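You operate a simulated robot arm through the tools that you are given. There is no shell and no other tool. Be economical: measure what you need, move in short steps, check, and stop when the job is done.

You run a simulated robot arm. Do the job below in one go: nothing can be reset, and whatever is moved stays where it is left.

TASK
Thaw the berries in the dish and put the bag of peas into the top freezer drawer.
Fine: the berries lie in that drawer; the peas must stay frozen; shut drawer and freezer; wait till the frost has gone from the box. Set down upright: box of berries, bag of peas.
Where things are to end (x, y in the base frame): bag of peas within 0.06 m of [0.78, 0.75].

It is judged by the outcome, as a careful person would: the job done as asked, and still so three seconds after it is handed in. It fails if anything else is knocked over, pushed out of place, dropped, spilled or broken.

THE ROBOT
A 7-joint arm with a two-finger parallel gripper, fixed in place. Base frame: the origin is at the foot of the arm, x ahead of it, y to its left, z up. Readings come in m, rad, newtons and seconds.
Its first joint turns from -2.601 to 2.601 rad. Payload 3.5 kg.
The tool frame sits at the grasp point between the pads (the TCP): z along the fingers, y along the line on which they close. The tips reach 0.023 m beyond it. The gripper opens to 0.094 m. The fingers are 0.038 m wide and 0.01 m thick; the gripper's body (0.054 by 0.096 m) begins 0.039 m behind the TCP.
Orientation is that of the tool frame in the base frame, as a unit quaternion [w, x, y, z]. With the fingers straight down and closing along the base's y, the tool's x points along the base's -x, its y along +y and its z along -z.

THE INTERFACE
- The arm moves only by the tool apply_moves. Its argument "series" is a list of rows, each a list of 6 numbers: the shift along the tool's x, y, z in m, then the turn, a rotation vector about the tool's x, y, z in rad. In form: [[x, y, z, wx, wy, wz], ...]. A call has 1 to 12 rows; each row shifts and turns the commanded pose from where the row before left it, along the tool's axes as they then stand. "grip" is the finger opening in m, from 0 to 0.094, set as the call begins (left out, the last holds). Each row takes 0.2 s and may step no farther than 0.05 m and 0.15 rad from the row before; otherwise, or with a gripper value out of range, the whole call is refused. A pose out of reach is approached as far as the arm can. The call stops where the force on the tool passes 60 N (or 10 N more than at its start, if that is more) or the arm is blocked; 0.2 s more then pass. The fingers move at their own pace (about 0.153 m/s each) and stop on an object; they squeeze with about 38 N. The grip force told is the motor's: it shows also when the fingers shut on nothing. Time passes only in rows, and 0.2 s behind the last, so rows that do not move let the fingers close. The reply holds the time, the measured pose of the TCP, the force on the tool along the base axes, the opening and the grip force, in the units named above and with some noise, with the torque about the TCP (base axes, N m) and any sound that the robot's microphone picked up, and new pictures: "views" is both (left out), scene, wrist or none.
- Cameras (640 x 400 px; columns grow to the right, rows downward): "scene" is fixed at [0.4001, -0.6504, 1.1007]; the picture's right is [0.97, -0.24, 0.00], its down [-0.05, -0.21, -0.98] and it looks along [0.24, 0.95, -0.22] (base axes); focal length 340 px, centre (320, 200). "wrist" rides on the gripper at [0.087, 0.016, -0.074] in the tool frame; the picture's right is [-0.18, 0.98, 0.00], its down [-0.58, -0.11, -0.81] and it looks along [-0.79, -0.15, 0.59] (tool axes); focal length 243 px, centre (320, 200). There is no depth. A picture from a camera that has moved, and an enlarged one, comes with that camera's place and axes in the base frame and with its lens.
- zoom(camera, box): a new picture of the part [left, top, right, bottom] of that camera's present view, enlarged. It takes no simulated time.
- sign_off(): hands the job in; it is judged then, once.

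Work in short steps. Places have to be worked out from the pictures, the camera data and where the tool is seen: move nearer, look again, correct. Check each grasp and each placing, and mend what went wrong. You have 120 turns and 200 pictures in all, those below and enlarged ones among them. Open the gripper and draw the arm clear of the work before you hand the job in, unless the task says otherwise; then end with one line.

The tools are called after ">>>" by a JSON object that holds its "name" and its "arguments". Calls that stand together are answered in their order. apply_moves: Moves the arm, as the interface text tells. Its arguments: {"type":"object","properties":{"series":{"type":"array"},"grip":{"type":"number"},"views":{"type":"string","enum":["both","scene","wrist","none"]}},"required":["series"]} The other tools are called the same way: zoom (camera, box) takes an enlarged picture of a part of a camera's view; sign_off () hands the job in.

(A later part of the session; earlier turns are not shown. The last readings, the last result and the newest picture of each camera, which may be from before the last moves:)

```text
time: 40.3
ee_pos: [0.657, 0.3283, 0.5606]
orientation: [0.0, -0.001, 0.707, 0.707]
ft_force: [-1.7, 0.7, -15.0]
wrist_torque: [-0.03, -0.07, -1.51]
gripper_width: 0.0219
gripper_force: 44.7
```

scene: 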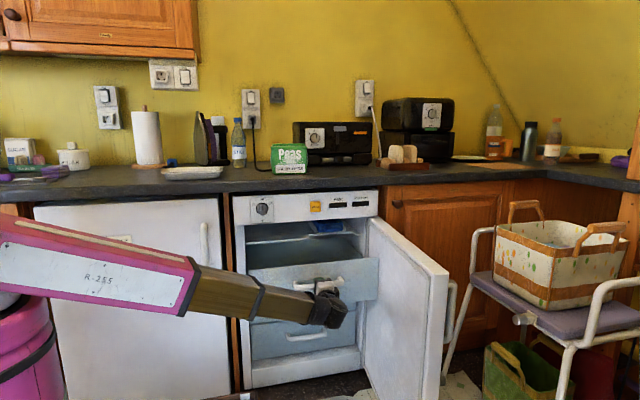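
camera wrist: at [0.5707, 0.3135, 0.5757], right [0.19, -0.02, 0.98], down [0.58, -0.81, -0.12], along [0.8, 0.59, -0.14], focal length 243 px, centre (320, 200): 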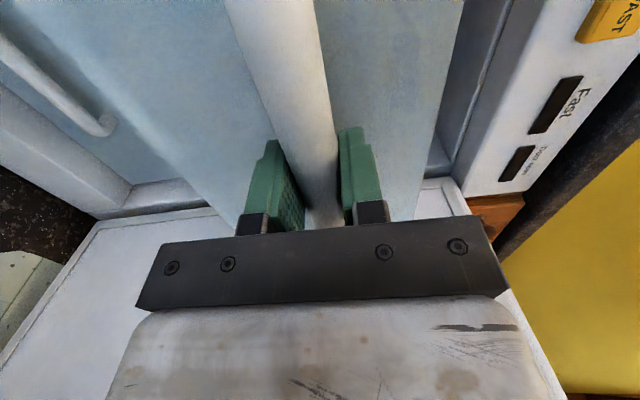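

It's 29 cm out and the control panel shows no alarms yet. I pull a little further, gently, to widen access from above.

>>> {"name": "apply_moves", "arguments": {"series": [[0, 0, -0.012, 0, 0, 0], [0, 0, -0.012, 0, 0, 0], [0, 0, -0.012, 0, 0, 0]], "views": "scene"}}

```text
time: 41.1
ee_pos: [0.6571, 0.2926, 0.5605]
orientation: [-0.002, -0.002, 0.707, 0.707]
ft_force: [-17.5, 2.5, -40.3]
wrist_torque: [0.08, 0.13, -0.89]
gripper_width: 0.0215
gripper_force: 44.6
```

scene: 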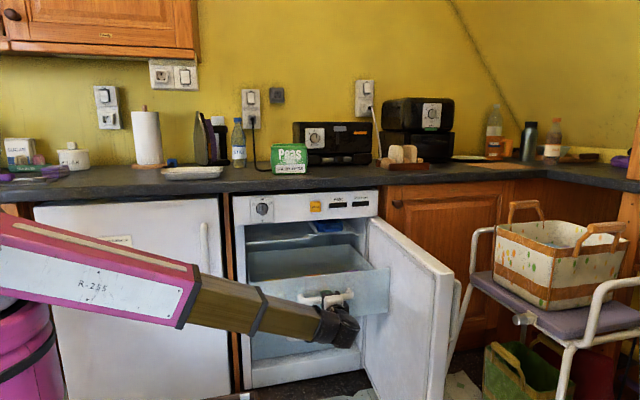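

The drawer is 32 cm out, which is enough. I release the bar, back off and rise to look in from above.

>>> {"name": "apply_moves", "arguments": {"series": [[0, 0, 0, 0, 0, 0], [0, 0, 0, 0, 0, 0], [0, 0, -0.04, 0, 0, 0], [0, 0, -0.04, 0, 0, 0], [0, 0.045, 0, 0, 0, 0], [0, 0.045, 0, 0, 0, 0], [0, 0.045, 0, 0, 0, 0], [0, 0.045, 0, 0, 0, 0], [0, 0.045, 0, 0, 0, 0], [0, 0.045, 0, 0, 0, 0], [0, 0.045, 0, 0, 0, 0], [0, 0.045, 0, 0, 0, 0]], "grip": 0.09, "views": "none"}}

>>> {"name": "apply_moves", "arguments": {"series": [[0, 0, 0, 0.1428, 0, 0], [0, 0, 0, 0.1428, 0, 0], [0, 0, 0, 0.1428, 0, 0], [0, 0, 0, 0.1428, 0, 0], [0, 0, 0, 0.1428, 0, 0], [0, 0, 0, 0.1428, 0, 0], [0, 0, 0, 0.1428, 0, 0], [0, 0, 0, 0.1428, 0, 0], [0, 0, 0, 0.1428, 0, 0], [0, 0, 0, 0.1428, 0, 0], [0, 0, 0, 0.1428, 0, 0]], "views": "both"}}

```text
time: 43.7
ee_pos: [0.656, 0.2117, 0.9217]
orientation: [0.0, -0.001, 0.707, 0.708]
ft_force: [0.2, 0.4, 0.3]
wrist_torque: [-0.02, -0.01, -0.02]
gripper_width: 0.0901
gripper_force: 0.0
```

```text
time: 46.1
ee_pos: [0.656, 0.2119, 0.9223]
orientation: [0.0, 0.0, 1.0, 0.0]
ft_force: [0.4, -0.7, -0.3]
wrist_torque: [0.0, -0.01, 0.02]
gripper_width: 0.09
gripper_force: 0.0
camera wrist: at [0.5718, 0.226, 0.9973], right [0.18, 0.98, 0.0], down [0.58, -0.11, 0.81], along [0.79, -0.15, -0.59], focal length 243 px, centre (320, 200)
```

scene: 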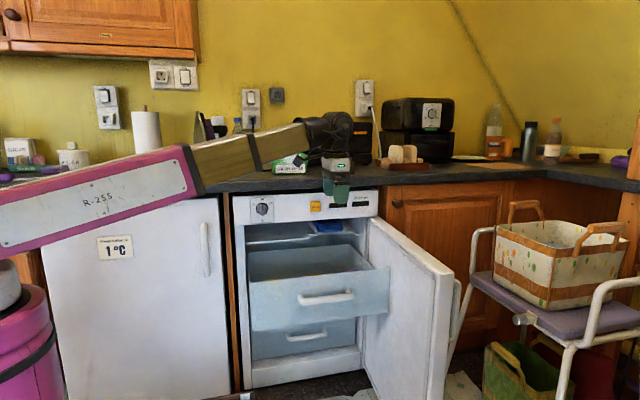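
wrist: 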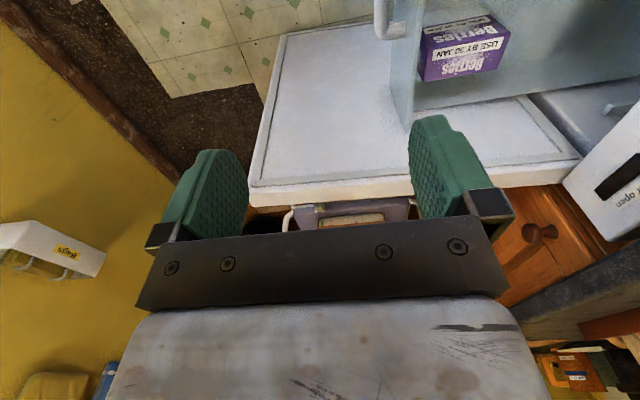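

The purple "Berries" box is in the drawer near (0.81, 0.45). I zoom in on it and on the peas.

>>> {"name": "zoom", "arguments": {"camera": "wrist", "box": [360, 0, 580, 120]}}

>>> {"name": "zoom", "arguments": {"camera": "scene", "box": [225, 130, 395, 250]}}

```text
2.91 times, centred on (470, 60) of wrist
camera zoom: at [0.5718, 0.226, 0.9973], right [0.18, 0.98, 0.0], down [0.58, -0.11, 0.81], along [0.79, -0.15, -0.59], focal length 706 px, centre (-116, 607)
```

zoom: 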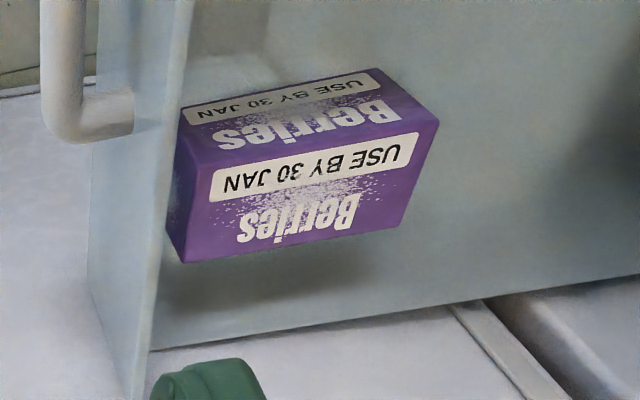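

```text
3.33 times, centred on (310, 190) of scene
camera zoom: at [0.4001, -0.6504, 1.1007], right [0.97, -0.24, 0.0], down [-0.05, -0.21, -0.98], along [0.24, 0.95, -0.22], focal length 1134 px, centre (353, 233)
```

zoom: 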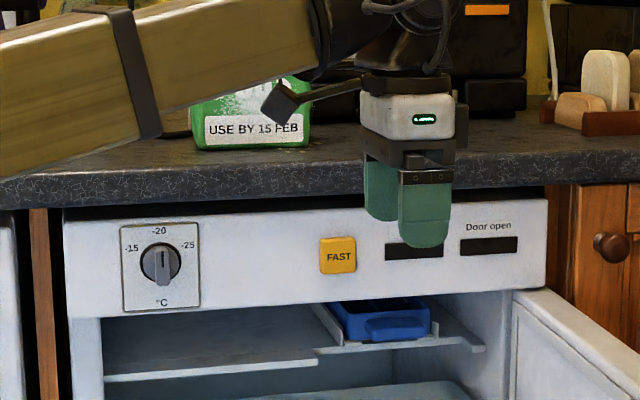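

The box is about 5.5 cm (x) × 12 cm (y), top at z≈0.575, centred near (0.795, 0.42). I turn the gripper to close along x and come above it.

>>> {"name": "apply_moves", "arguments": {"series": [[0, 0, 0, 0, 0, 0.1428], [0, 0, 0, 0, 0, 0.1428], [0, 0, 0, 0, 0, 0.1428], [0, 0, 0, 0, 0, 0.1428], [0, 0, 0, 0, 0, 0.1428], [0, 0, 0, 0, 0, 0.1428], [0, 0, 0, 0, 0, 0.1428], [0, 0, 0, 0, 0, 0.1428], [0, 0, 0, 0, 0, 0.1428], [0, 0, 0, 0, 0, 0.1428], [0, 0, 0, 0, 0, 0.1428]], "views": "none"}}

>>> {"name": "apply_moves", "arguments": {"series": [[0.03, 0.02, 0.02, 0, 0, 0], [0.03, 0.02, 0.02, 0, 0, 0], [0.03, 0.02, 0.02, 0, 0, 0], [0.03, 0.02, 0.02, 0, 0, 0], [0.03, 0.02, 0.02, 0, 0, 0], [0.03, 0.02, 0.02, 0, 0, 0], [0.03, 0.02, 0.02, 0, 0, 0]], "views": "both"}}

```text
time: 48.5
ee_pos: [0.6577, 0.2109, 0.9218]
orientation: [-0.002, 0.708, 0.707, 0.002]
ft_force: [-1.1, -0.4, -0.2]
wrist_torque: [0.0, -0.03, -0.01]
gripper_width: 0.0902
gripper_force: 0.1
```

```text
time: 50.1
ee_pos: [0.7972, 0.4206, 0.7833]
orientation: [-0.001, 0.707, 0.708, 0.001]
ft_force: [-4.1, -18.4, -5.5]
wrist_torque: [1.11, -0.22, 0.17]
gripper_width: 0.0903
gripper_force: 0.1
camera wrist: at [0.8146, 0.5054, 0.8581], right [0.98, -0.18, 0.0], down [-0.11, -0.58, 0.81], along [-0.15, -0.79, -0.59], focal length 243 px, centre (320, 200)
```

scene: 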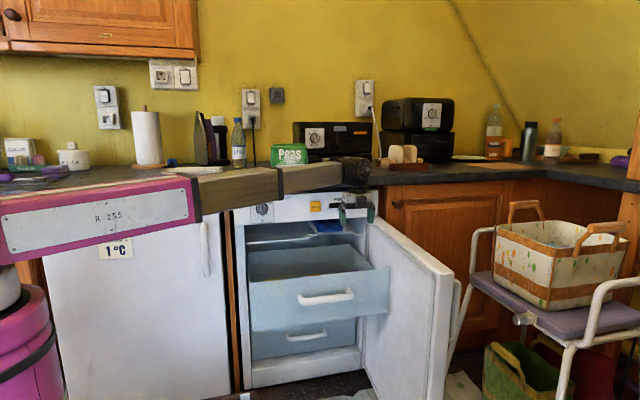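
wrist: 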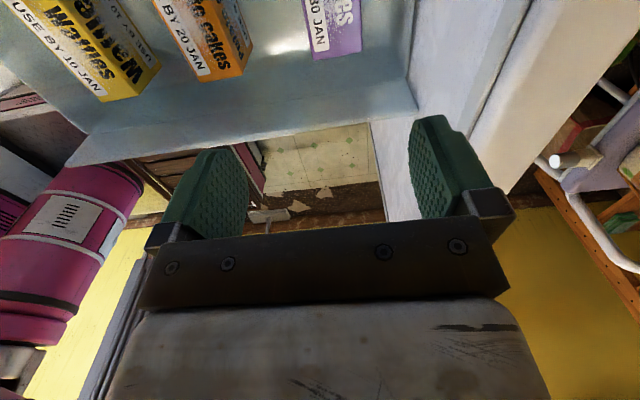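

A force of −18 N in y suggests the camera is brushing the counter edge, so I back off first. Waffles and fish cakes stand in the drawer to the left, with a finger-wide gap to the berries at x≈0.81. I descend farther from the counter.

>>> {"name": "apply_moves", "arguments": {"series": [[-0.03, 0, 0, 0, 0, 0], [-0.03, 0.005, 0, 0, 0, 0], [0, 0.005, 0.035, 0, 0, 0], [0, 0, 0.035, 0, 0, 0], [0, 0, 0.03, 0, 0, 0]], "views": "both"}}

```text
time: 51.3
ee_pos: [0.8073, 0.3625, 0.6837]
orientation: [-0.001, 0.707, 0.708, 0.003]
ft_force: [0.9, -0.1, -0.4]
wrist_torque: [0.02, -0.01, -0.01]
gripper_width: 0.09
gripper_force: 0.0
camera wrist: at [0.8232, 0.4461, 0.7595], right [0.98, -0.18, 0.0], down [-0.11, -0.59, 0.8], along [-0.15, -0.79, -0.6], focal length 243 px, centre (320, 200)
```

scene: 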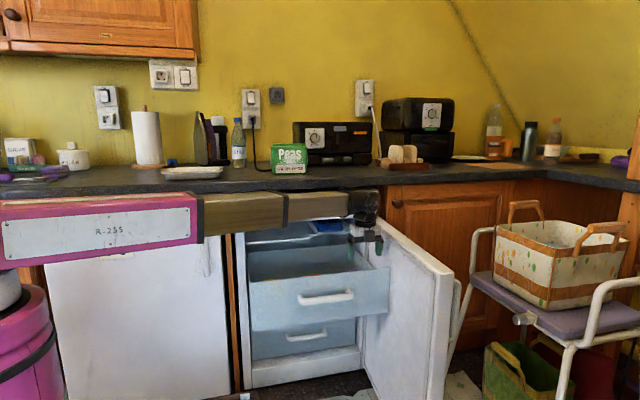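
wrist: 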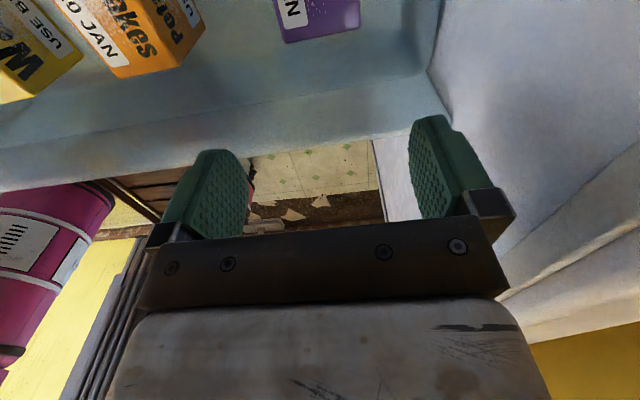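

Both views put the berries box at about (0.81, 0.435), with its top at z≈0.545. I lower to z≈0.60 and then slide in +y over it.

>>> {"name": "apply_moves", "arguments": {"series": [[0.005, 0.001, 0.03, 0, 0, 0], [0.005, 0.001, 0.03, 0, 0, 0], [0.005, 0, 0.02, 0, 0, 0], [0.02, 0, 0, 0, 0, 0], [0.02, 0, 0, 0, 0, 0], [0.018, 0, 0, 0, 0, 0]], "views": "both"}}

```text
time: 52.7
ee_pos: [0.8099, 0.4372, 0.6028]
orientation: [-0.002, 0.706, 0.708, 0.002]
ft_force: [-0.5, -1.0, -0.1]
wrist_torque: [0.01, -0.01, 0.0]
gripper_width: 0.09
gripper_force: 0.1
camera wrist: at [0.8264, 0.5224, 0.6785], right [0.98, -0.18, 0.0], down [-0.11, -0.59, 0.8], along [-0.15, -0.79, -0.6], focal length 243 px, centre (320, 200)
```

scene: 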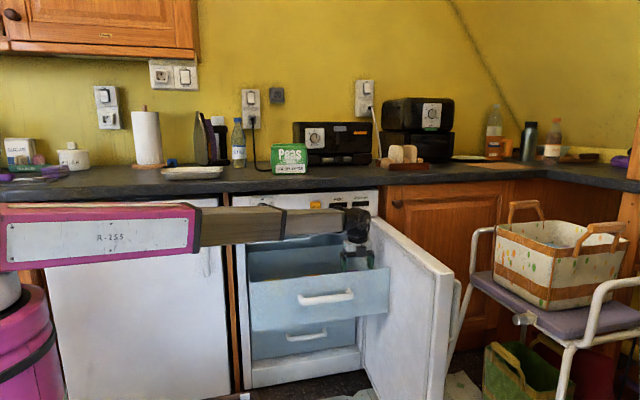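
wrist: 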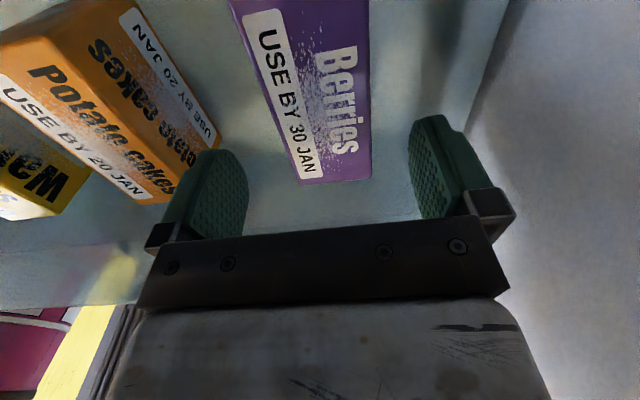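

The box is centred between the open fingers at x≈0.81, with its top at z≈0.547. I descend to z≈0.52 and close.

>>> {"name": "apply_moves", "arguments": {"series": [[0, 0, 0.03, 0, 0, 0], [0, 0, 0.03, 0, 0, 0], [0, 0, 0.022, 0, 0, 0]], "views": "wrist"}}

>>> {"name": "apply_moves", "arguments": {"series": [[0, 0, 0, 0, 0, 0], [0, 0, 0, 0, 0, 0]], "grip": 0.0, "views": "wrist"}}

```text
time: 53.5
ee_pos: [0.8085, 0.4359, 0.5205]
orientation: [-0.002, 0.707, 0.708, 0.002]
ft_force: [-0.6, -0.2, -0.1]
wrist_torque: [0.0, 0.0, 0.02]
gripper_width: 0.09
gripper_force: 0.0
camera wrist: at [0.8249, 0.5214, 0.5968], right [0.98, -0.18, 0.0], down [-0.11, -0.59, 0.8], along [-0.15, -0.79, -0.6], focal length 243 px, centre (320, 200)
```

wrist: 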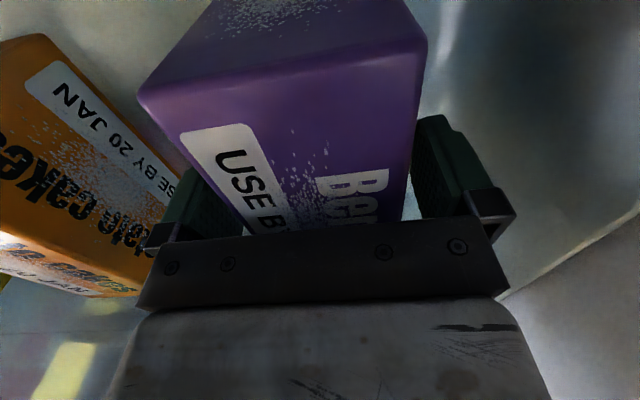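

```text
time: 54.1
ee_pos: [0.8084, 0.435, 0.5216]
orientation: [-0.002, 0.707, 0.708, 0.001]
ft_force: [0.1, 1.0, 1.1]
wrist_torque: [0.06, 0.03, 0.0]
gripper_width: 0.0601
gripper_force: 37.6
camera wrist: at [0.8248, 0.5213, 0.5968], right [0.98, -0.18, 0.0], down [-0.11, -0.59, 0.8], along [-0.15, -0.79, -0.6], focal length 243 px, centre (320, 200)
```

wrist: 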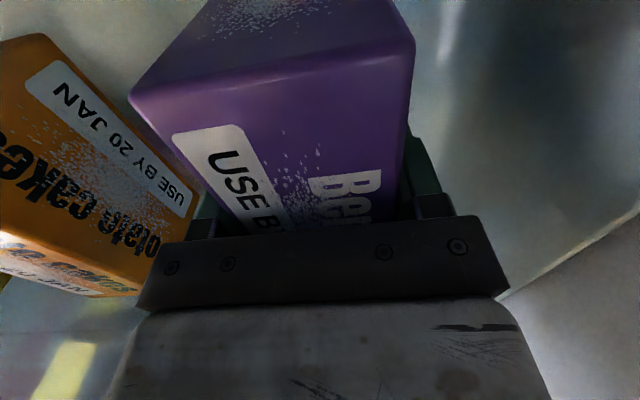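

The berries are gripped at 0.060 m. I lift straight up, then draw back from the counter edge before rising further.

>>> {"name": "apply_moves", "arguments": {"series": [[0, 0, -0.04, 0, 0, 0], [0, 0, -0.045, 0, 0, 0], [0, 0, -0.045, 0, 0, 0], [0, 0, -0.045, 0, 0, 0], [-0.045, 0, -0.01, 0, 0, 0], [-0.045, 0, -0.01, 0, 0, 0], [-0.04, 0, -0.02, 0, 0, 0], [-0.03, -0.01, -0.03, 0, 0, 0], [0, -0.02, -0.04, 0, 0, 0], [0, -0.02, -0.04, 0, 0, 0]], "views": "both"}}

```text
time: 56.3
ee_pos: [0.7591, 0.2737, 0.8429]
orientation: [-0.001, 0.706, 0.708, 0.002]
ft_force: [-0.1, 0.5, -3.5]
wrist_torque: [0.0, 0.03, -0.01]
gripper_width: 0.0598
gripper_force: 38.4
camera wrist: at [0.7763, 0.3594, 0.9194], right [0.98, -0.18, 0.0], down [-0.11, -0.59, 0.8], along [-0.15, -0.79, -0.6], focal length 243 px, centre (320, 200)
```

scene: 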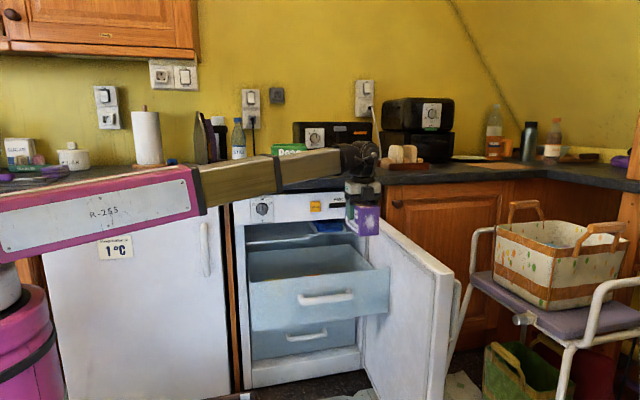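
wrist: 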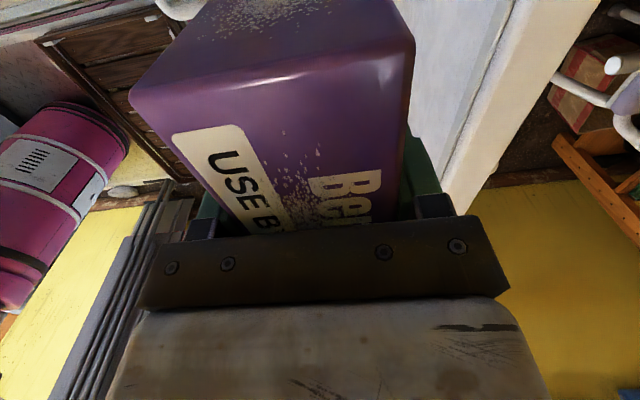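

The berries are out. I now carry them toward the dish, keeping above and in front of the counter to clear the bottle and peas.

>>> {"name": "apply_moves", "arguments": {"series": [[0, -0.036, -0.034, 0, 0, 0], [0, -0.036, -0.034, 0, 0, 0], [0, -0.036, -0.034, 0, 0, 0], [0, -0.036, -0.034, 0, 0, 0], [0, -0.036, -0.034, 0, 0, 0], [0.032, -0.027, 0, 0, 0, 0], [0.032, -0.027, 0, 0, 0, 0], [0.032, -0.027, 0, 0, 0, 0], [0.032, -0.027, 0, 0, 0, 0]], "views": "none"}}

>>> {"name": "apply_moves", "arguments": {"series": [[0, 0, 0, 0, 0, -0.1428], [0, 0, 0, 0, 0, -0.1428], [0, 0, 0, 0, 0, -0.1428], [0, 0, 0, 0, 0, -0.1428], [0, 0, 0, 0, 0, -0.1428], [0, 0, 0, 0, 0, -0.1428], [0, 0, 0, 0, 0, -0.1428], [0, 0, 0, 0, 0, -0.1428], [0, 0, 0, 0, 0, -0.1428], [0, 0, 0, 0, 0, -0.1428], [0, 0, 0, 0, 0, -0.1428]], "views": "both"}}

```text
time: 58.3
ee_pos: [0.4702, 0.4041, 1.0174]
orientation: [-0.001, 0.706, 0.708, 0.002]
ft_force: [0.3, 0.1, -2.9]
wrist_torque: [0.0, -0.02, 0.02]
gripper_width: 0.0598
gripper_force: 37.5
```

```text
time: 60.7
ee_pos: [0.471, 0.401, 1.0154]
orientation: [0.0, -0.002, 1.0, 0.002]
ft_force: [0.0, -0.7, -3.1]
wrist_torque: [0.0, -0.02, -0.01]
gripper_width: 0.0599
gripper_force: 37.7
camera wrist: at [0.385, 0.4163, 1.0911], right [0.18, 0.98, 0.0], down [0.58, -0.11, 0.81], along [0.79, -0.14, -0.59], focal length 243 px, centre (320, 200)
```

scene: 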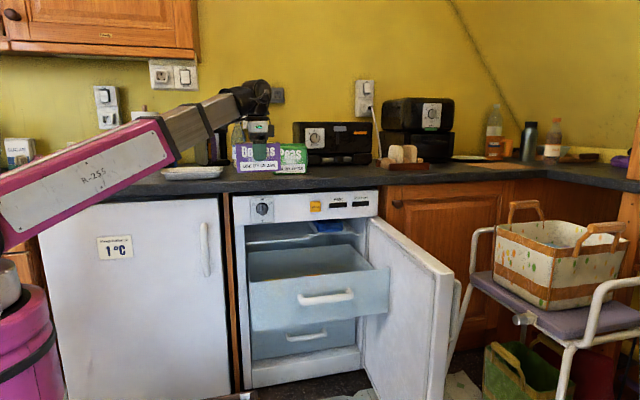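
wrist: 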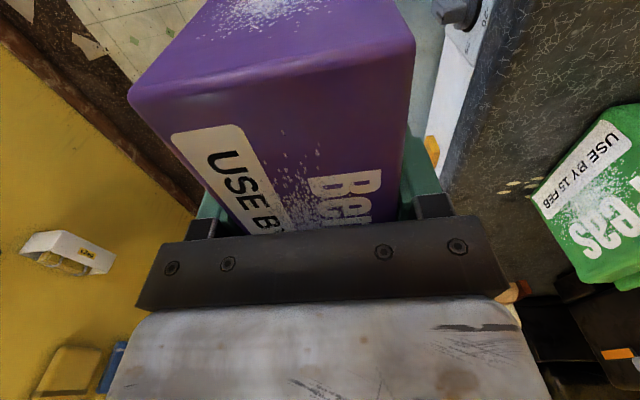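

The counter top comes out at z≈0.906; the peas stand with their front face at y≈0.635 and x from 0.54 to 0.67. I zoom on the dish to locate it precisely.

>>> {"name": "zoom", "arguments": {"camera": "scene", "box": [145, 140, 245, 200]}}

```text
6.40 times, centred on (195, 170) of scene
camera zoom: at [0.4001, -0.6504, 1.1007], right [0.97, -0.24, 0.0], down [-0.05, -0.21, -0.98], along [0.24, 0.95, -0.22], focal length 2177 px, centre (1120, 392)
```

zoom: 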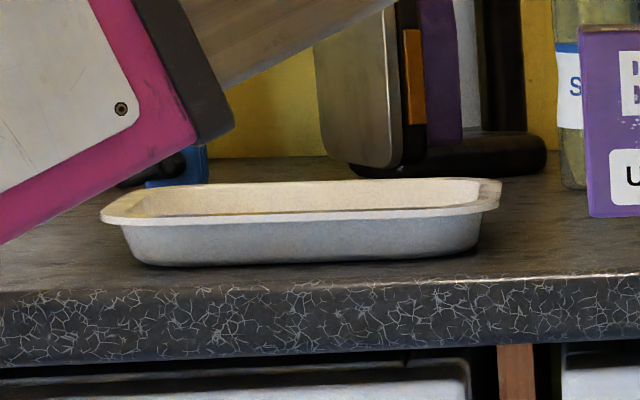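

The dish spans x≈0.155–0.36 and y≈0.61–0.755 with its rim at z≈0.935, so its centre is near (0.255, 0.685). The box bottom is about 6 cm below the TCP. I fly over the dish centre at z≈1.04.

>>> {"name": "apply_moves", "arguments": {"series": [[0.027, 0.0355, -0.003, 0, 0, 0], [0.027, 0.0355, -0.003, 0, 0, 0], [0.027, 0.0355, -0.003, 0, 0, 0], [0.027, 0.0355, -0.003, 0, 0, 0], [0.027, 0.0355, -0.003, 0, 0, 0], [0.027, 0.0355, -0.003, 0, 0, 0], [0.027, 0.0355, -0.003, 0, 0, 0], [0.027, 0.0355, -0.003, 0, 0, 0]], "views": "both"}}

>>> {"name": "zoom", "arguments": {"camera": "scene", "box": [145, 120, 265, 195]}}

```text
time: 62.5
ee_pos: [0.2536, 0.6883, 1.0424]
orientation: [0.0, -0.001, 1.0, 0.003]
ft_force: [-0.3, -0.3, -3.5]
wrist_torque: [0.03, -0.01, -0.05]
gripper_width: 0.06
gripper_force: 38.4
camera wrist: at [0.1678, 0.703, 1.1177], right [0.18, 0.98, 0.01], down [0.58, -0.11, 0.81], along [0.79, -0.15, -0.59], focal length 243 px, centre (320, 200)
```

scene: 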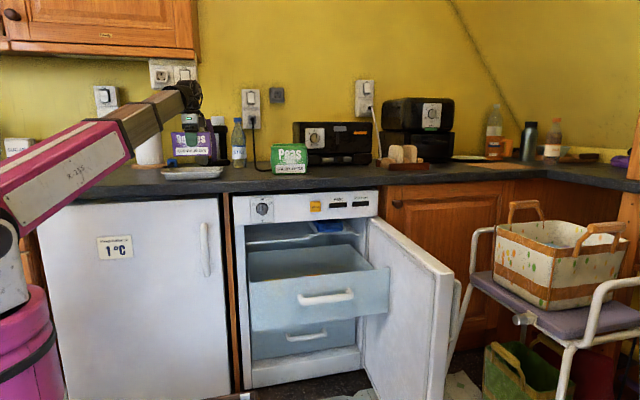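
wrist: 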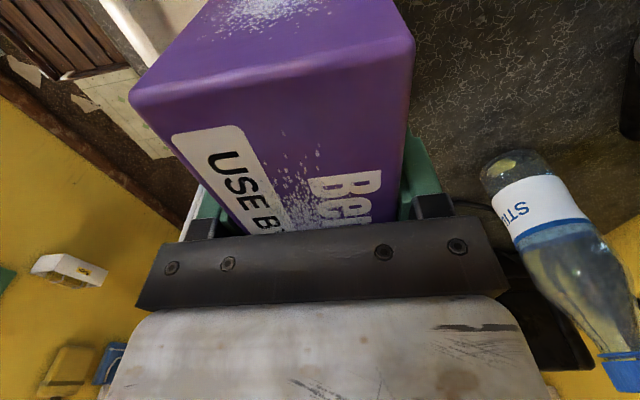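

```text
5.33 times, centred on (205, 158) of scene
camera zoom: at [0.4001, -0.6504, 1.1007], right [0.97, -0.24, 0.0], down [-0.05, -0.21, -0.98], along [0.24, 0.95, -0.22], focal length 1814 px, centre (933, 427)
```

zoom: 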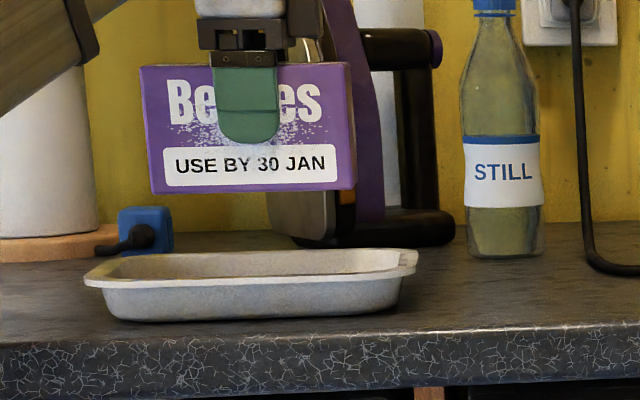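

Box and dish line up in x (both about column 250). I lower to just above the dish floor and check.

>>> {"name": "apply_moves", "arguments": {"series": [[0, 0, 0.02, 0, 0, 0], [0, 0, 0.02, 0, 0, 0], [0, 0, 0.015, 0, 0, 0]], "views": "none"}}

>>> {"name": "zoom", "arguments": {"camera": "scene", "box": [145, 120, 265, 195]}}

>>> {"name": "zoom", "arguments": {"camera": "wrist", "box": [80, 0, 560, 300]}}

```text
time: 63.3
ee_pos: [0.2533, 0.686, 0.9897]
orientation: [0.0, -0.001, 1.0, 0.005]
ft_force: [0.5, -0.5, 33.4]
wrist_torque: [0.65, -0.05, 0.09]
gripper_width: 0.0589
gripper_force: 38.6
```

```text
5.33 times, centred on (205, 158) of scene
camera zoom: at [0.4001, -0.6504, 1.1007], right [0.97, -0.24, 0.0], down [-0.05, -0.21, -0.98], along [0.24, 0.95, -0.22], focal length 1814 px, centre (933, 427)
```

zoom: 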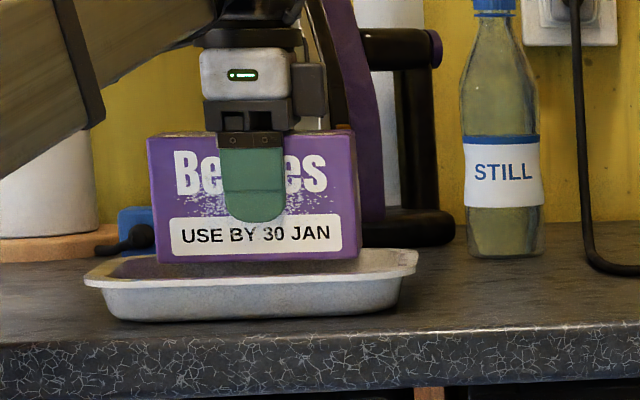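

```text
1.33 times, centred on (320, 150) of wrist
camera zoom: at [0.1677, 0.7014, 1.0651], right [0.18, 0.98, 0.01], down [0.58, -0.11, 0.81], along [0.79, -0.14, -0.59], focal length 324 px, centre (320, 267)
```

zoom: 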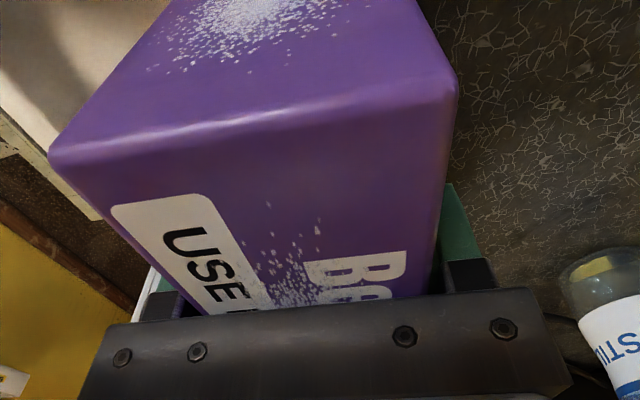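

There's contact at z≈0.99, and the torque says it is 2 cm to the +y side: the box is on the back rim. Measured against the box itself, the dish centre is nearer y≈0.64. I lift, shift −y and recheck.

>>> {"name": "apply_moves", "arguments": {"series": [[0, 0, -0.025, 0, 0, 0], [0, -0.025, -0.01, 0, 0, 0], [0, -0.02, 0, 0, 0, 0]], "views": "none"}}

>>> {"name": "zoom", "arguments": {"camera": "scene", "box": [145, 120, 265, 195]}}

>>> {"name": "zoom", "arguments": {"camera": "wrist", "box": [80, 0, 560, 300]}}

```text
time: 64.1
ee_pos: [0.2543, 0.6407, 1.023]
orientation: [0.001, -0.001, 1.0, 0.003]
ft_force: [-1.9, 0.9, -4.0]
wrist_torque: [0.03, 0.02, 0.03]
gripper_width: 0.0598
gripper_force: 38.6
```

```text
5.33 times, centred on (205, 158) of scene
camera zoom: at [0.4001, -0.6504, 1.1007], right [0.97, -0.24, 0.0], down [-0.05, -0.21, -0.98], along [0.24, 0.95, -0.22], focal length 1814 px, centre (933, 427)
```

zoom: 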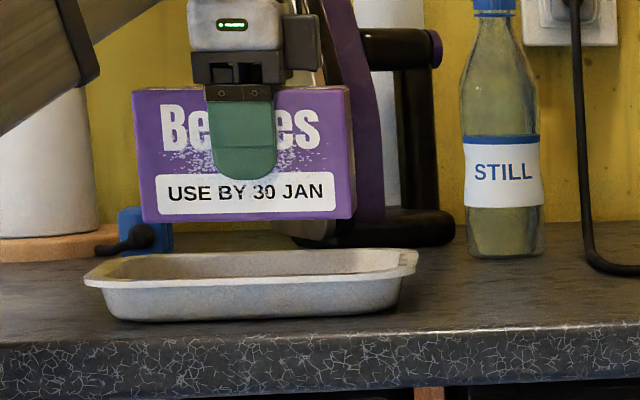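

```text
1.33 times, centred on (320, 150) of wrist
camera zoom: at [0.1689, 0.6561, 1.0974], right [0.18, 0.98, 0.0], down [0.58, -0.11, 0.81], along [0.79, -0.14, -0.59], focal length 324 px, centre (320, 267)
```

zoom: 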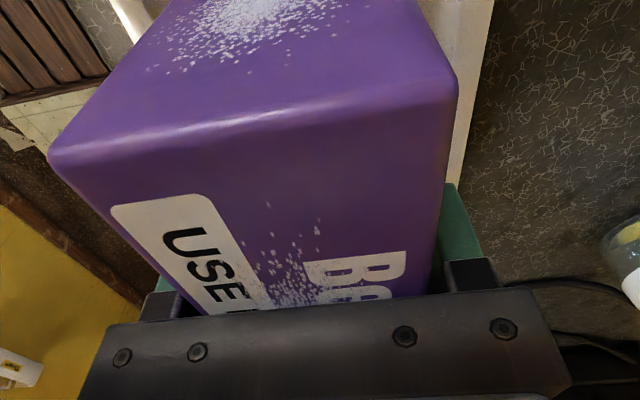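

The dish's back rim is at y≈0.72 and its front rim at y≈0.567, so y=0.641 is central. I nudge +x by 6 mm and lower onto the dish floor.

>>> {"name": "apply_moves", "arguments": {"series": [[-0.006, 0.002, 0.02, 0, 0, 0], [0, 0, 0.015, 0, 0, 0], [0, 0, 0.008, 0, 0, 0], [0, 0, 0.005, 0, 0, 0]], "views": "none"}}

>>> {"name": "zoom", "arguments": {"camera": "scene", "box": [145, 120, 265, 195]}}

```text
time: 65.1
ee_pos: [0.2611, 0.6435, 0.973]
orientation: [0.0, -0.001, 1.0, 0.002]
ft_force: [0.2, -0.6, -2.8]
wrist_torque: [0.0, -0.02, 0.02]
gripper_width: 0.0593
gripper_force: 38.2
```

```text
5.33 times, centred on (205, 158) of scene
camera zoom: at [0.4001, -0.6504, 1.1007], right [0.97, -0.24, 0.0], down [-0.05, -0.21, -0.98], along [0.24, 0.95, -0.22], focal length 1814 px, centre (933, 427)
```

zoom: 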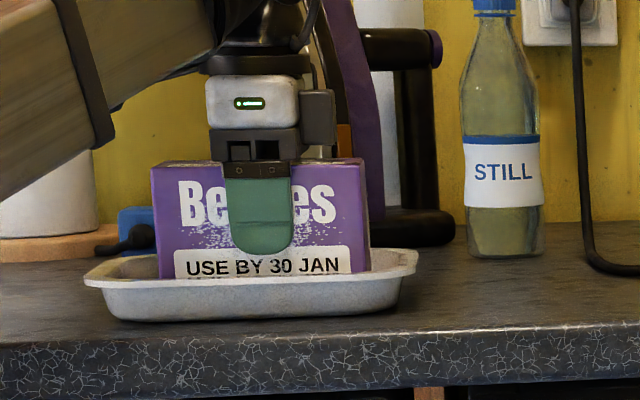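

The box is inside the dish, and the force shows it's still hanging. I lower in small steps until it touches.

>>> {"name": "apply_moves", "arguments": {"series": [[0, 0, 0.004, 0, 0, 0], [0, 0, 0.003, 0, 0, 0]], "views": "none"}}

>>> {"name": "apply_moves", "arguments": {"series": [[0, 0, 0.003, 0, 0, 0], [0, 0, 0, 0, 0, 0]], "views": "none"}}

```text
time: 65.7
ee_pos: [0.2621, 0.6423, 0.9667]
orientation: [0.0, 0.0, 1.0, 0.003]
ft_force: [-0.8, -0.2, 0.6]
wrist_torque: [-0.1, -0.22, 0.01]
gripper_width: 0.0598
gripper_force: 37.9
```

```text
time: 66.3
ee_pos: [0.2617, 0.6433, 0.965]
orientation: [0.001, 0.001, 1.0, 0.003]
ft_force: [1.6, 2.1, 34.1]
wrist_torque: [-1.03, 0.0, 0.0]
gripper_width: 0.0593
gripper_force: 38.4
```

It's down on the floor of the dish. I release and rise straight up.

>>> {"name": "apply_moves", "arguments": {"series": [[0, 0, -0.002, 0, 0, 0], [0, 0, 0, 0, 0, 0], [0, 0, 0, 0, 0, 0]], "grip": 0.085, "views": "none"}}

>>> {"name": "apply_moves", "arguments": {"series": [[0, 0, -0.04, 0, 0, 0], [0, 0, -0.04, 0, 0, 0], [0, 0, -0.04, 0, 0, 0]], "views": "none"}}

>>> {"name": "zoom", "arguments": {"camera": "scene", "box": [145, 110, 325, 222]}}

>>> {"name": "zoom", "arguments": {"camera": "wrist", "box": [80, 0, 640, 350]}}

```text
time: 67.1
ee_pos: [0.2598, 0.6437, 0.965]
orientation: [0.0, -0.001, 1.0, 0.003]
ft_force: [-0.9, -0.1, 0.4]
wrist_torque: [0.01, 0.0, 0.01]
gripper_width: 0.0852
gripper_force: 0.1
```

```text
time: 67.9
ee_pos: [0.2623, 0.6415, 1.0869]
orientation: [0.0, -0.001, 1.0, 0.003]
ft_force: [0.9, -0.4, 0.1]
wrist_torque: [0.01, 0.03, 0.0]
gripper_width: 0.0849
gripper_force: 0.1
```

```text
3.56 times, centred on (235, 166) of scene
camera zoom: at [0.4001, -0.6504, 1.1007], right [0.97, -0.24, 0.0], down [-0.05, -0.21, -0.98], along [0.24, 0.95, -0.22], focal length 1210 px, centre (622, 321)
```

zoom: 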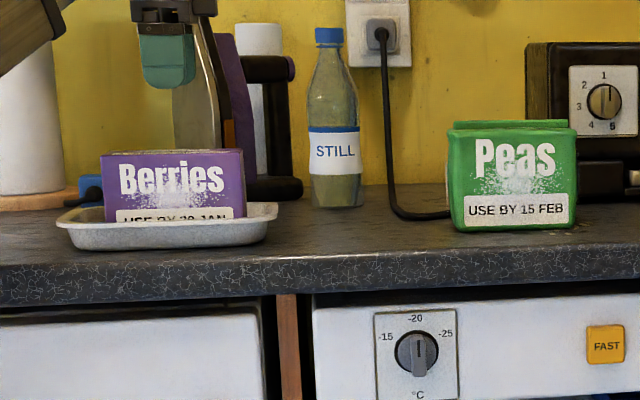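

```text
1.14 times, centred on (360, 175) of wrist
camera zoom: at [0.1765, 0.6569, 1.1621], right [0.18, 0.98, 0.0], down [0.58, -0.11, 0.81], along [0.79, -0.14, -0.59], focal length 277 px, centre (274, 229)
```

zoom: 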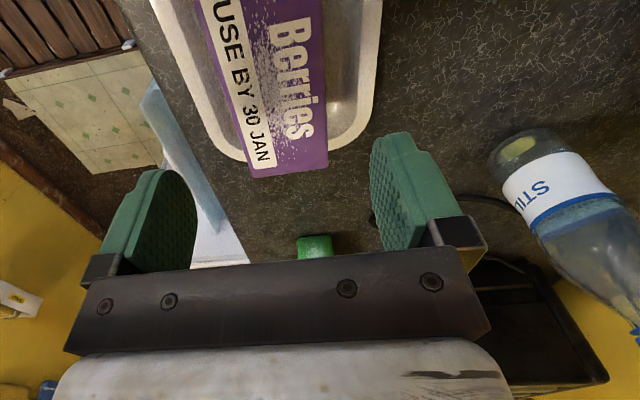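

The berries stand upright in the dish and the peas still show frost. I move toward the peas at a safe height to look at them.

>>> {"name": "apply_moves", "arguments": {"series": [[-0.04, 0, -0.005, 0, 0, 0], [-0.04, 0, -0.005, 0, 0, 0], [-0.04, 0, -0.005, 0, 0, 0], [-0.04, 0, -0.005, 0, 0, 0], [-0.04, 0, -0.005, 0, 0, 0]], "grip": 0.094, "views": "wrist"}}

```text
time: 69.1
ee_pos: [0.4602, 0.6418, 1.1075]
orientation: [0.0, 0.0, 1.0, 0.003]
ft_force: [-0.8, -0.3, -0.1]
wrist_torque: [-0.03, 0.0, -0.03]
gripper_width: 0.0941
gripper_force: 0.0
camera wrist: at [0.3752, 0.6576, 1.1836], right [0.18, 0.98, 0.01], down [0.58, -0.11, 0.81], along [0.79, -0.14, -0.59], focal length 243 px, centre (320, 200)
```

wrist: 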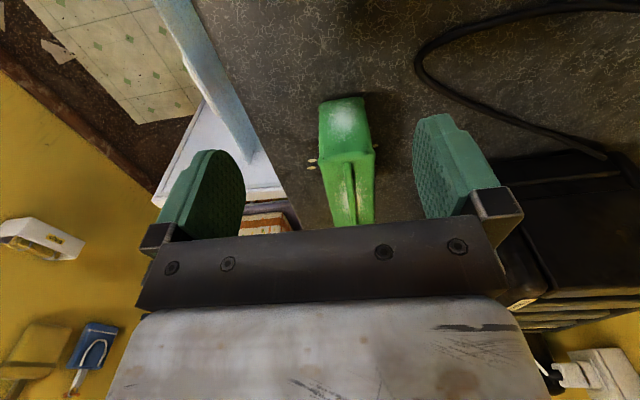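

The peas bag measures y≈0.63–0.683 and x≈0.547–0.67, with its top at z≈1.01; it's about 5 cm thick, so I can grip across y. I move over its centre.

>>> {"name": "apply_moves", "arguments": {"series": [[-0.038, 0.004, 0, 0, 0, 0], [-0.038, 0.004, 0, 0, 0, 0], [-0.038, 0.004, 0, 0, 0, 0], [-0.035, 0.003, 0, 0, 0, 0]], "views": "both"}}

```text
time: 70.1
ee_pos: [0.6114, 0.6557, 1.111]
orientation: [0.0, 0.001, 1.0, 0.003]
ft_force: [-0.1, -0.8, -0.2]
wrist_torque: [-0.04, 0.0, -0.04]
gripper_width: 0.0941
gripper_force: 0.0
camera wrist: at [0.5249, 0.6715, 1.1851], right [0.18, 0.98, 0.01], down [0.58, -0.11, 0.81], along [0.79, -0.14, -0.59], focal length 243 px, centre (320, 200)
```

scene: 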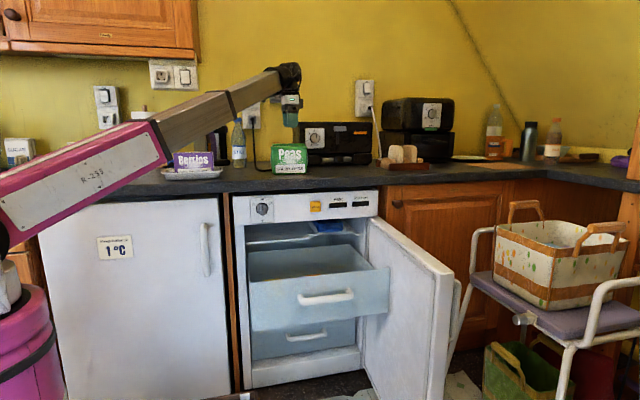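
wrist: 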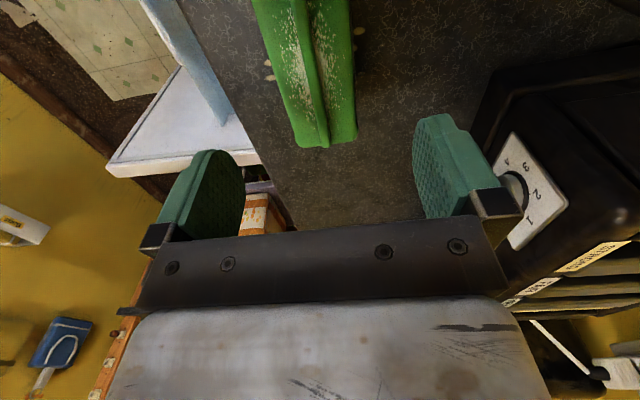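

The bag is centred at (0.61, 0.655) between the fingers and the oven is well away. I descend and grip.

>>> {"name": "apply_moves", "arguments": {"series": [[0, 0, 0.04, 0, 0, 0], [0, 0, 0.04, 0, 0, 0], [0, 0, 0.03, 0, 0, 0], [0, 0, 0.022, 0, 0, 0]], "views": "none"}}

>>> {"name": "apply_moves", "arguments": {"series": [[0, 0, 0, 0, 0, 0], [0, 0, 0, 0, 0, 0]], "grip": 0.0, "views": "both"}}

```text
time: 71.1
ee_pos: [0.6088, 0.6599, 0.9801]
orientation: [0.001, 0.0, 1.0, 0.003]
ft_force: [0.9, 0.3, 8.5]
wrist_torque: [-0.29, 0.11, 0.02]
gripper_width: 0.0942
gripper_force: 0.0
```

```text
time: 71.7
ee_pos: [0.6098, 0.6584, 0.9791]
orientation: [0.0, 0.0, 1.0, 0.003]
ft_force: [0.3, -3.4, 11.4]
wrist_torque: [-0.65, 0.22, 0.31]
gripper_width: 0.0577
gripper_force: 37.5
camera wrist: at [0.523, 0.6738, 1.0542], right [0.18, 0.98, 0.0], down [0.58, -0.11, 0.81], along [0.79, -0.14, -0.59], focal length 243 px, centre (320, 200)
```

scene: 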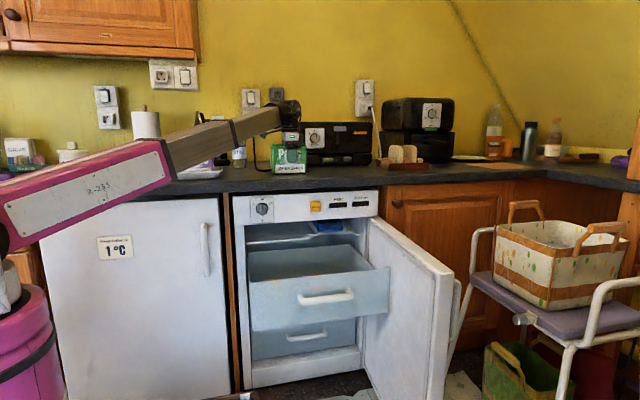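
wrist: 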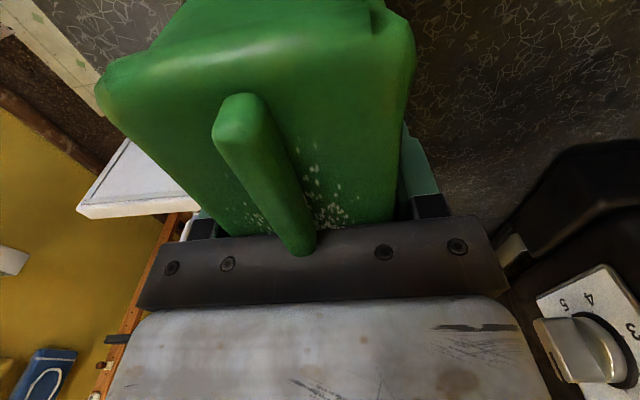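

The peas are gripped at 0.058 m. I lift them, bring them off the counter, and turn so their long side runs along y as the berries' did.

>>> {"name": "apply_moves", "arguments": {"series": [[0, 0, -0.03, 0, 0, 0], [0, 0, -0.035, 0, 0, 0], [0, -0.045, 0, 0, 0, 0], [0, -0.045, 0, 0, 0, 0], [0, -0.045, 0, 0, 0, 0], [0, -0.045, 0, 0, 0, 0], [0, -0.045, 0, 0, 0, 0], [0, -0.045, 0, 0, 0, 0], [0, -0.03, 0, 0, 0, 0]], "views": "none"}}

>>> {"name": "apply_moves", "arguments": {"series": [[0, 0, 0, 0, 0, 0.1428], [0, 0, 0, 0, 0, 0.1428], [0, 0, 0, 0, 0, 0.1428], [0, 0, 0, 0, 0, 0.1428], [0, 0, 0, 0, 0, 0.1428], [0, 0, 0, 0, 0, 0.1428], [0, 0, 0, 0, 0, 0.1428], [0, 0, 0, 0, 0, 0.1428], [0, 0, 0, 0, 0, 0.1428], [0, 0, 0, 0, 0, 0.1428], [0, 0, 0, 0, 0, 0.1428]], "views": "both"}}

```text
time: 73.7
ee_pos: [0.6088, 0.3606, 1.0411]
orientation: [0.0, 0.0, 1.0, 0.003]
ft_force: [-1.5, 0.5, -5.0]
wrist_torque: [0.05, -0.01, -0.03]
gripper_width: 0.0579
gripper_force: 38.6
```

```text
time: 76.1
ee_pos: [0.6101, 0.3585, 1.0432]
orientation: [-0.002, 0.707, 0.707, 0.002]
ft_force: [-1.4, -0.3, -4.4]
wrist_torque: [-0.02, 0.0, -0.02]
gripper_width: 0.0579
gripper_force: 37.7
camera wrist: at [0.6271, 0.4435, 1.1176], right [0.98, -0.19, 0.0], down [-0.11, -0.59, 0.8], along [-0.15, -0.79, -0.6], focal length 243 px, centre (320, 200)
```

scene: 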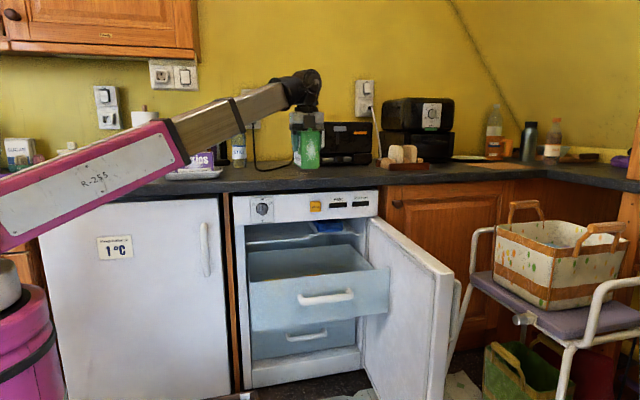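
wrist: 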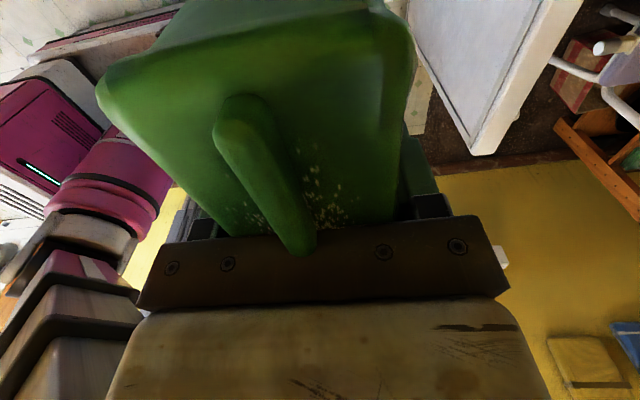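

Now out over the open drawer at a safe height, staying clear of the counter edge.

>>> {"name": "apply_moves", "arguments": {"series": [[-0.001, 0.0234, 0.0304, 0, 0, 0], [-0.001, 0.0234, 0.0304, 0, 0, 0], [-0.001, 0.0234, 0.0304, 0, 0, 0], [-0.001, 0.0234, 0.0304, 0, 0, 0], [-0.001, 0.0234, 0.0304, 0, 0, 0], [-0.001, 0.0234, 0.0304, 0, 0, 0], [-0.001, 0.0234, 0.0304, 0, 0, 0], [-0.001, 0.0234, 0.0304, 0, 0, 0], [0, 0, 0.035, 0, 0, 0], [0, 0, 0.04, 0, 0, 0]], "views": "both"}}

```text
time: 78.3
ee_pos: [0.7966, 0.3492, 0.7218]
orientation: [-0.002, 0.707, 0.707, 0.002]
ft_force: [-0.1, 0.2, -5.4]
wrist_torque: [-0.04, 0.0, 0.03]
gripper_width: 0.0576
gripper_force: 37.7
camera wrist: at [0.8148, 0.4356, 0.7981], right [0.98, -0.18, 0.0], down [-0.11, -0.59, 0.8], along [-0.15, -0.79, -0.6], focal length 243 px, centre (320, 200)
```

scene: 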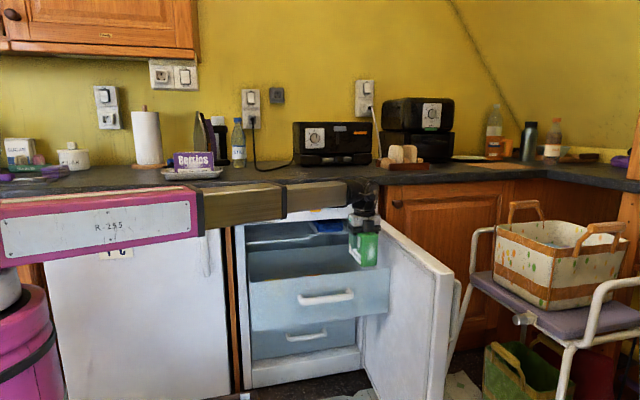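
wrist: 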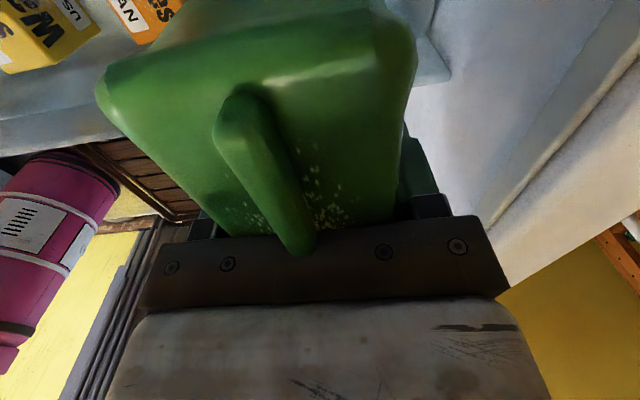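

The bag bottom is at about z≈0.65, above the drawer front (0.626). I slide in +y to the berries' former spot and begin lowering.

>>> {"name": "apply_moves", "arguments": {"series": [[0.022, 0, 0, 0, 0, 0], [0.022, 0, 0, 0, 0, 0], [0.022, 0, 0, 0, 0, 0], [0.02, 0, 0, 0, 0, 0], [0, 0, 0.035, 0, 0, 0], [0, 0, 0.035, 0, 0, 0], [0, 0, 0.035, 0, 0, 0], [0, 0, 0.03, 0, 0, 0]], "views": "both"}}

```text
time: 80.1
ee_pos: [0.7974, 0.4381, 0.5896]
orientation: [-0.002, 0.707, 0.708, 0.001]
ft_force: [1.0, -0.4, -4.3]
wrist_torque: [-0.03, -0.02, 0.0]
gripper_width: 0.0577
gripper_force: 38.4
camera wrist: at [0.8141, 0.5239, 0.6647], right [0.98, -0.18, 0.0], down [-0.11, -0.59, 0.8], along [-0.15, -0.79, -0.6], focal length 243 px, centre (320, 200)
```

scene: 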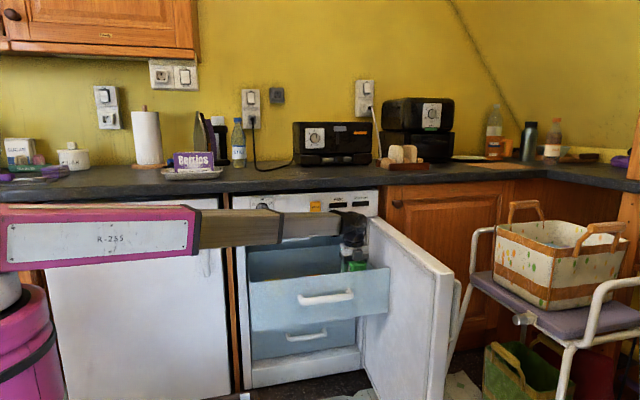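
wrist: 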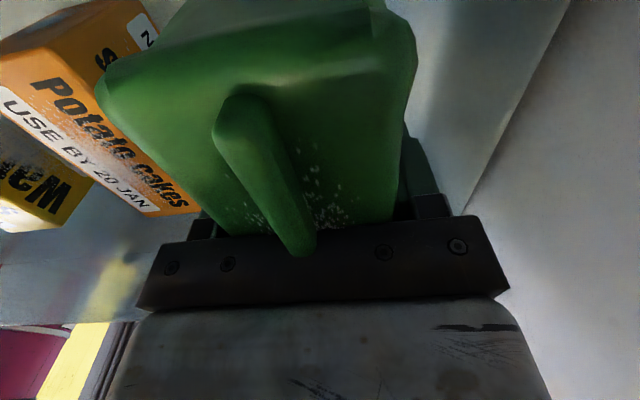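

Good clearance to the potato cakes and the wall. I lower the last centimetres slowly.

>>> {"name": "apply_moves", "arguments": {"series": [[0, 0, 0.025, 0, 0, 0], [0, 0, 0.015, 0, 0, 0], [0, 0, 0.006, 0, 0, 0]], "views": "none"}}

>>> {"name": "apply_moves", "arguments": {"series": [[0, 0, 0.005, 0, 0, 0], [0, 0, 0.004, 0, 0, 0]], "views": "none"}}

```text
time: 80.9
ee_pos: [0.7984, 0.4374, 0.5418]
orientation: [-0.002, 0.706, 0.708, 0.003]
ft_force: [0.6, -0.3, -4.2]
wrist_torque: [0.02, 0.01, -0.02]
gripper_width: 0.0577
gripper_force: 38.1
```

```text
time: 81.5
ee_pos: [0.7975, 0.4387, 0.5342]
orientation: [-0.002, 0.707, 0.707, 0.002]
ft_force: [0.4, -0.3, -0.8]
wrist_torque: [-0.16, 0.05, 0.04]
gripper_width: 0.0577
gripper_force: 38.1
```

The weight is now carried by the drawer floor. I release and rise straight up.

>>> {"name": "apply_moves", "arguments": {"series": [[0, 0, 0.001, 0, 0, 0], [0, 0, 0, 0, 0, 0], [0, 0, 0, 0, 0, 0]], "grip": 0.088, "views": "none"}}

>>> {"name": "apply_moves", "arguments": {"series": [[0, 0, -0.03, 0, 0, 0], [0, 0, -0.045, 0, 0, 0], [0, 0, -0.045, 0, 0, 0], [0, 0, -0.045, 0, 0, 0]], "views": "both"}}

```text
time: 82.3
ee_pos: [0.7979, 0.4395, 0.5359]
orientation: [-0.002, 0.707, 0.707, 0.004]
ft_force: [0.1, -0.6, 15.1]
wrist_torque: [-0.34, 0.04, 0.02]
gripper_width: 0.0881
gripper_force: 0.1
```

```text
time: 83.3
ee_pos: [0.7978, 0.4342, 0.6976]
orientation: [-0.002, 0.707, 0.707, 0.0]
ft_force: [-2.5, -23.5, -14.2]
wrist_torque: [0.19, 0.09, -0.15]
gripper_width: 0.088
gripper_force: 0.1
camera wrist: at [0.816, 0.5194, 0.7729], right [0.98, -0.18, 0.0], down [-0.11, -0.58, 0.81], along [-0.15, -0.79, -0.59], focal length 243 px, centre (320, 200)
```

scene: 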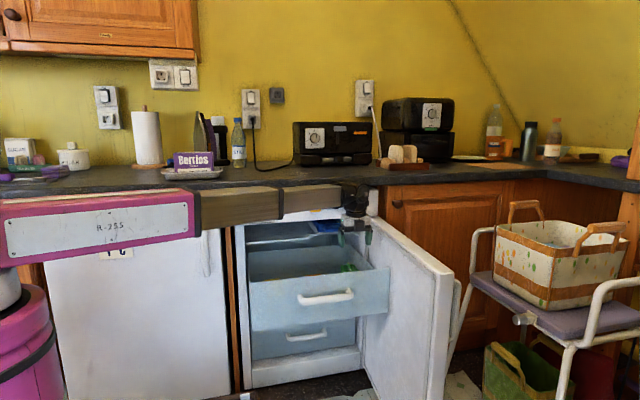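
wrist: 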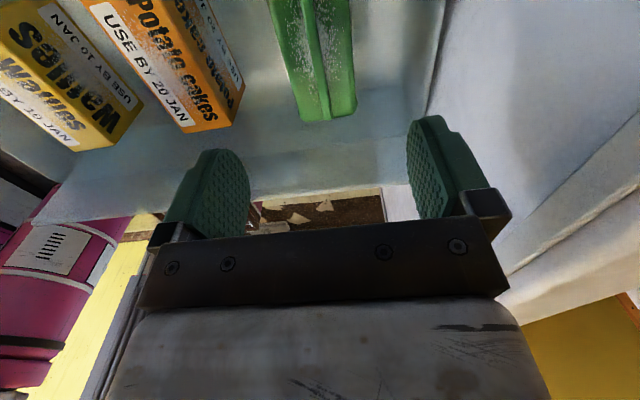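

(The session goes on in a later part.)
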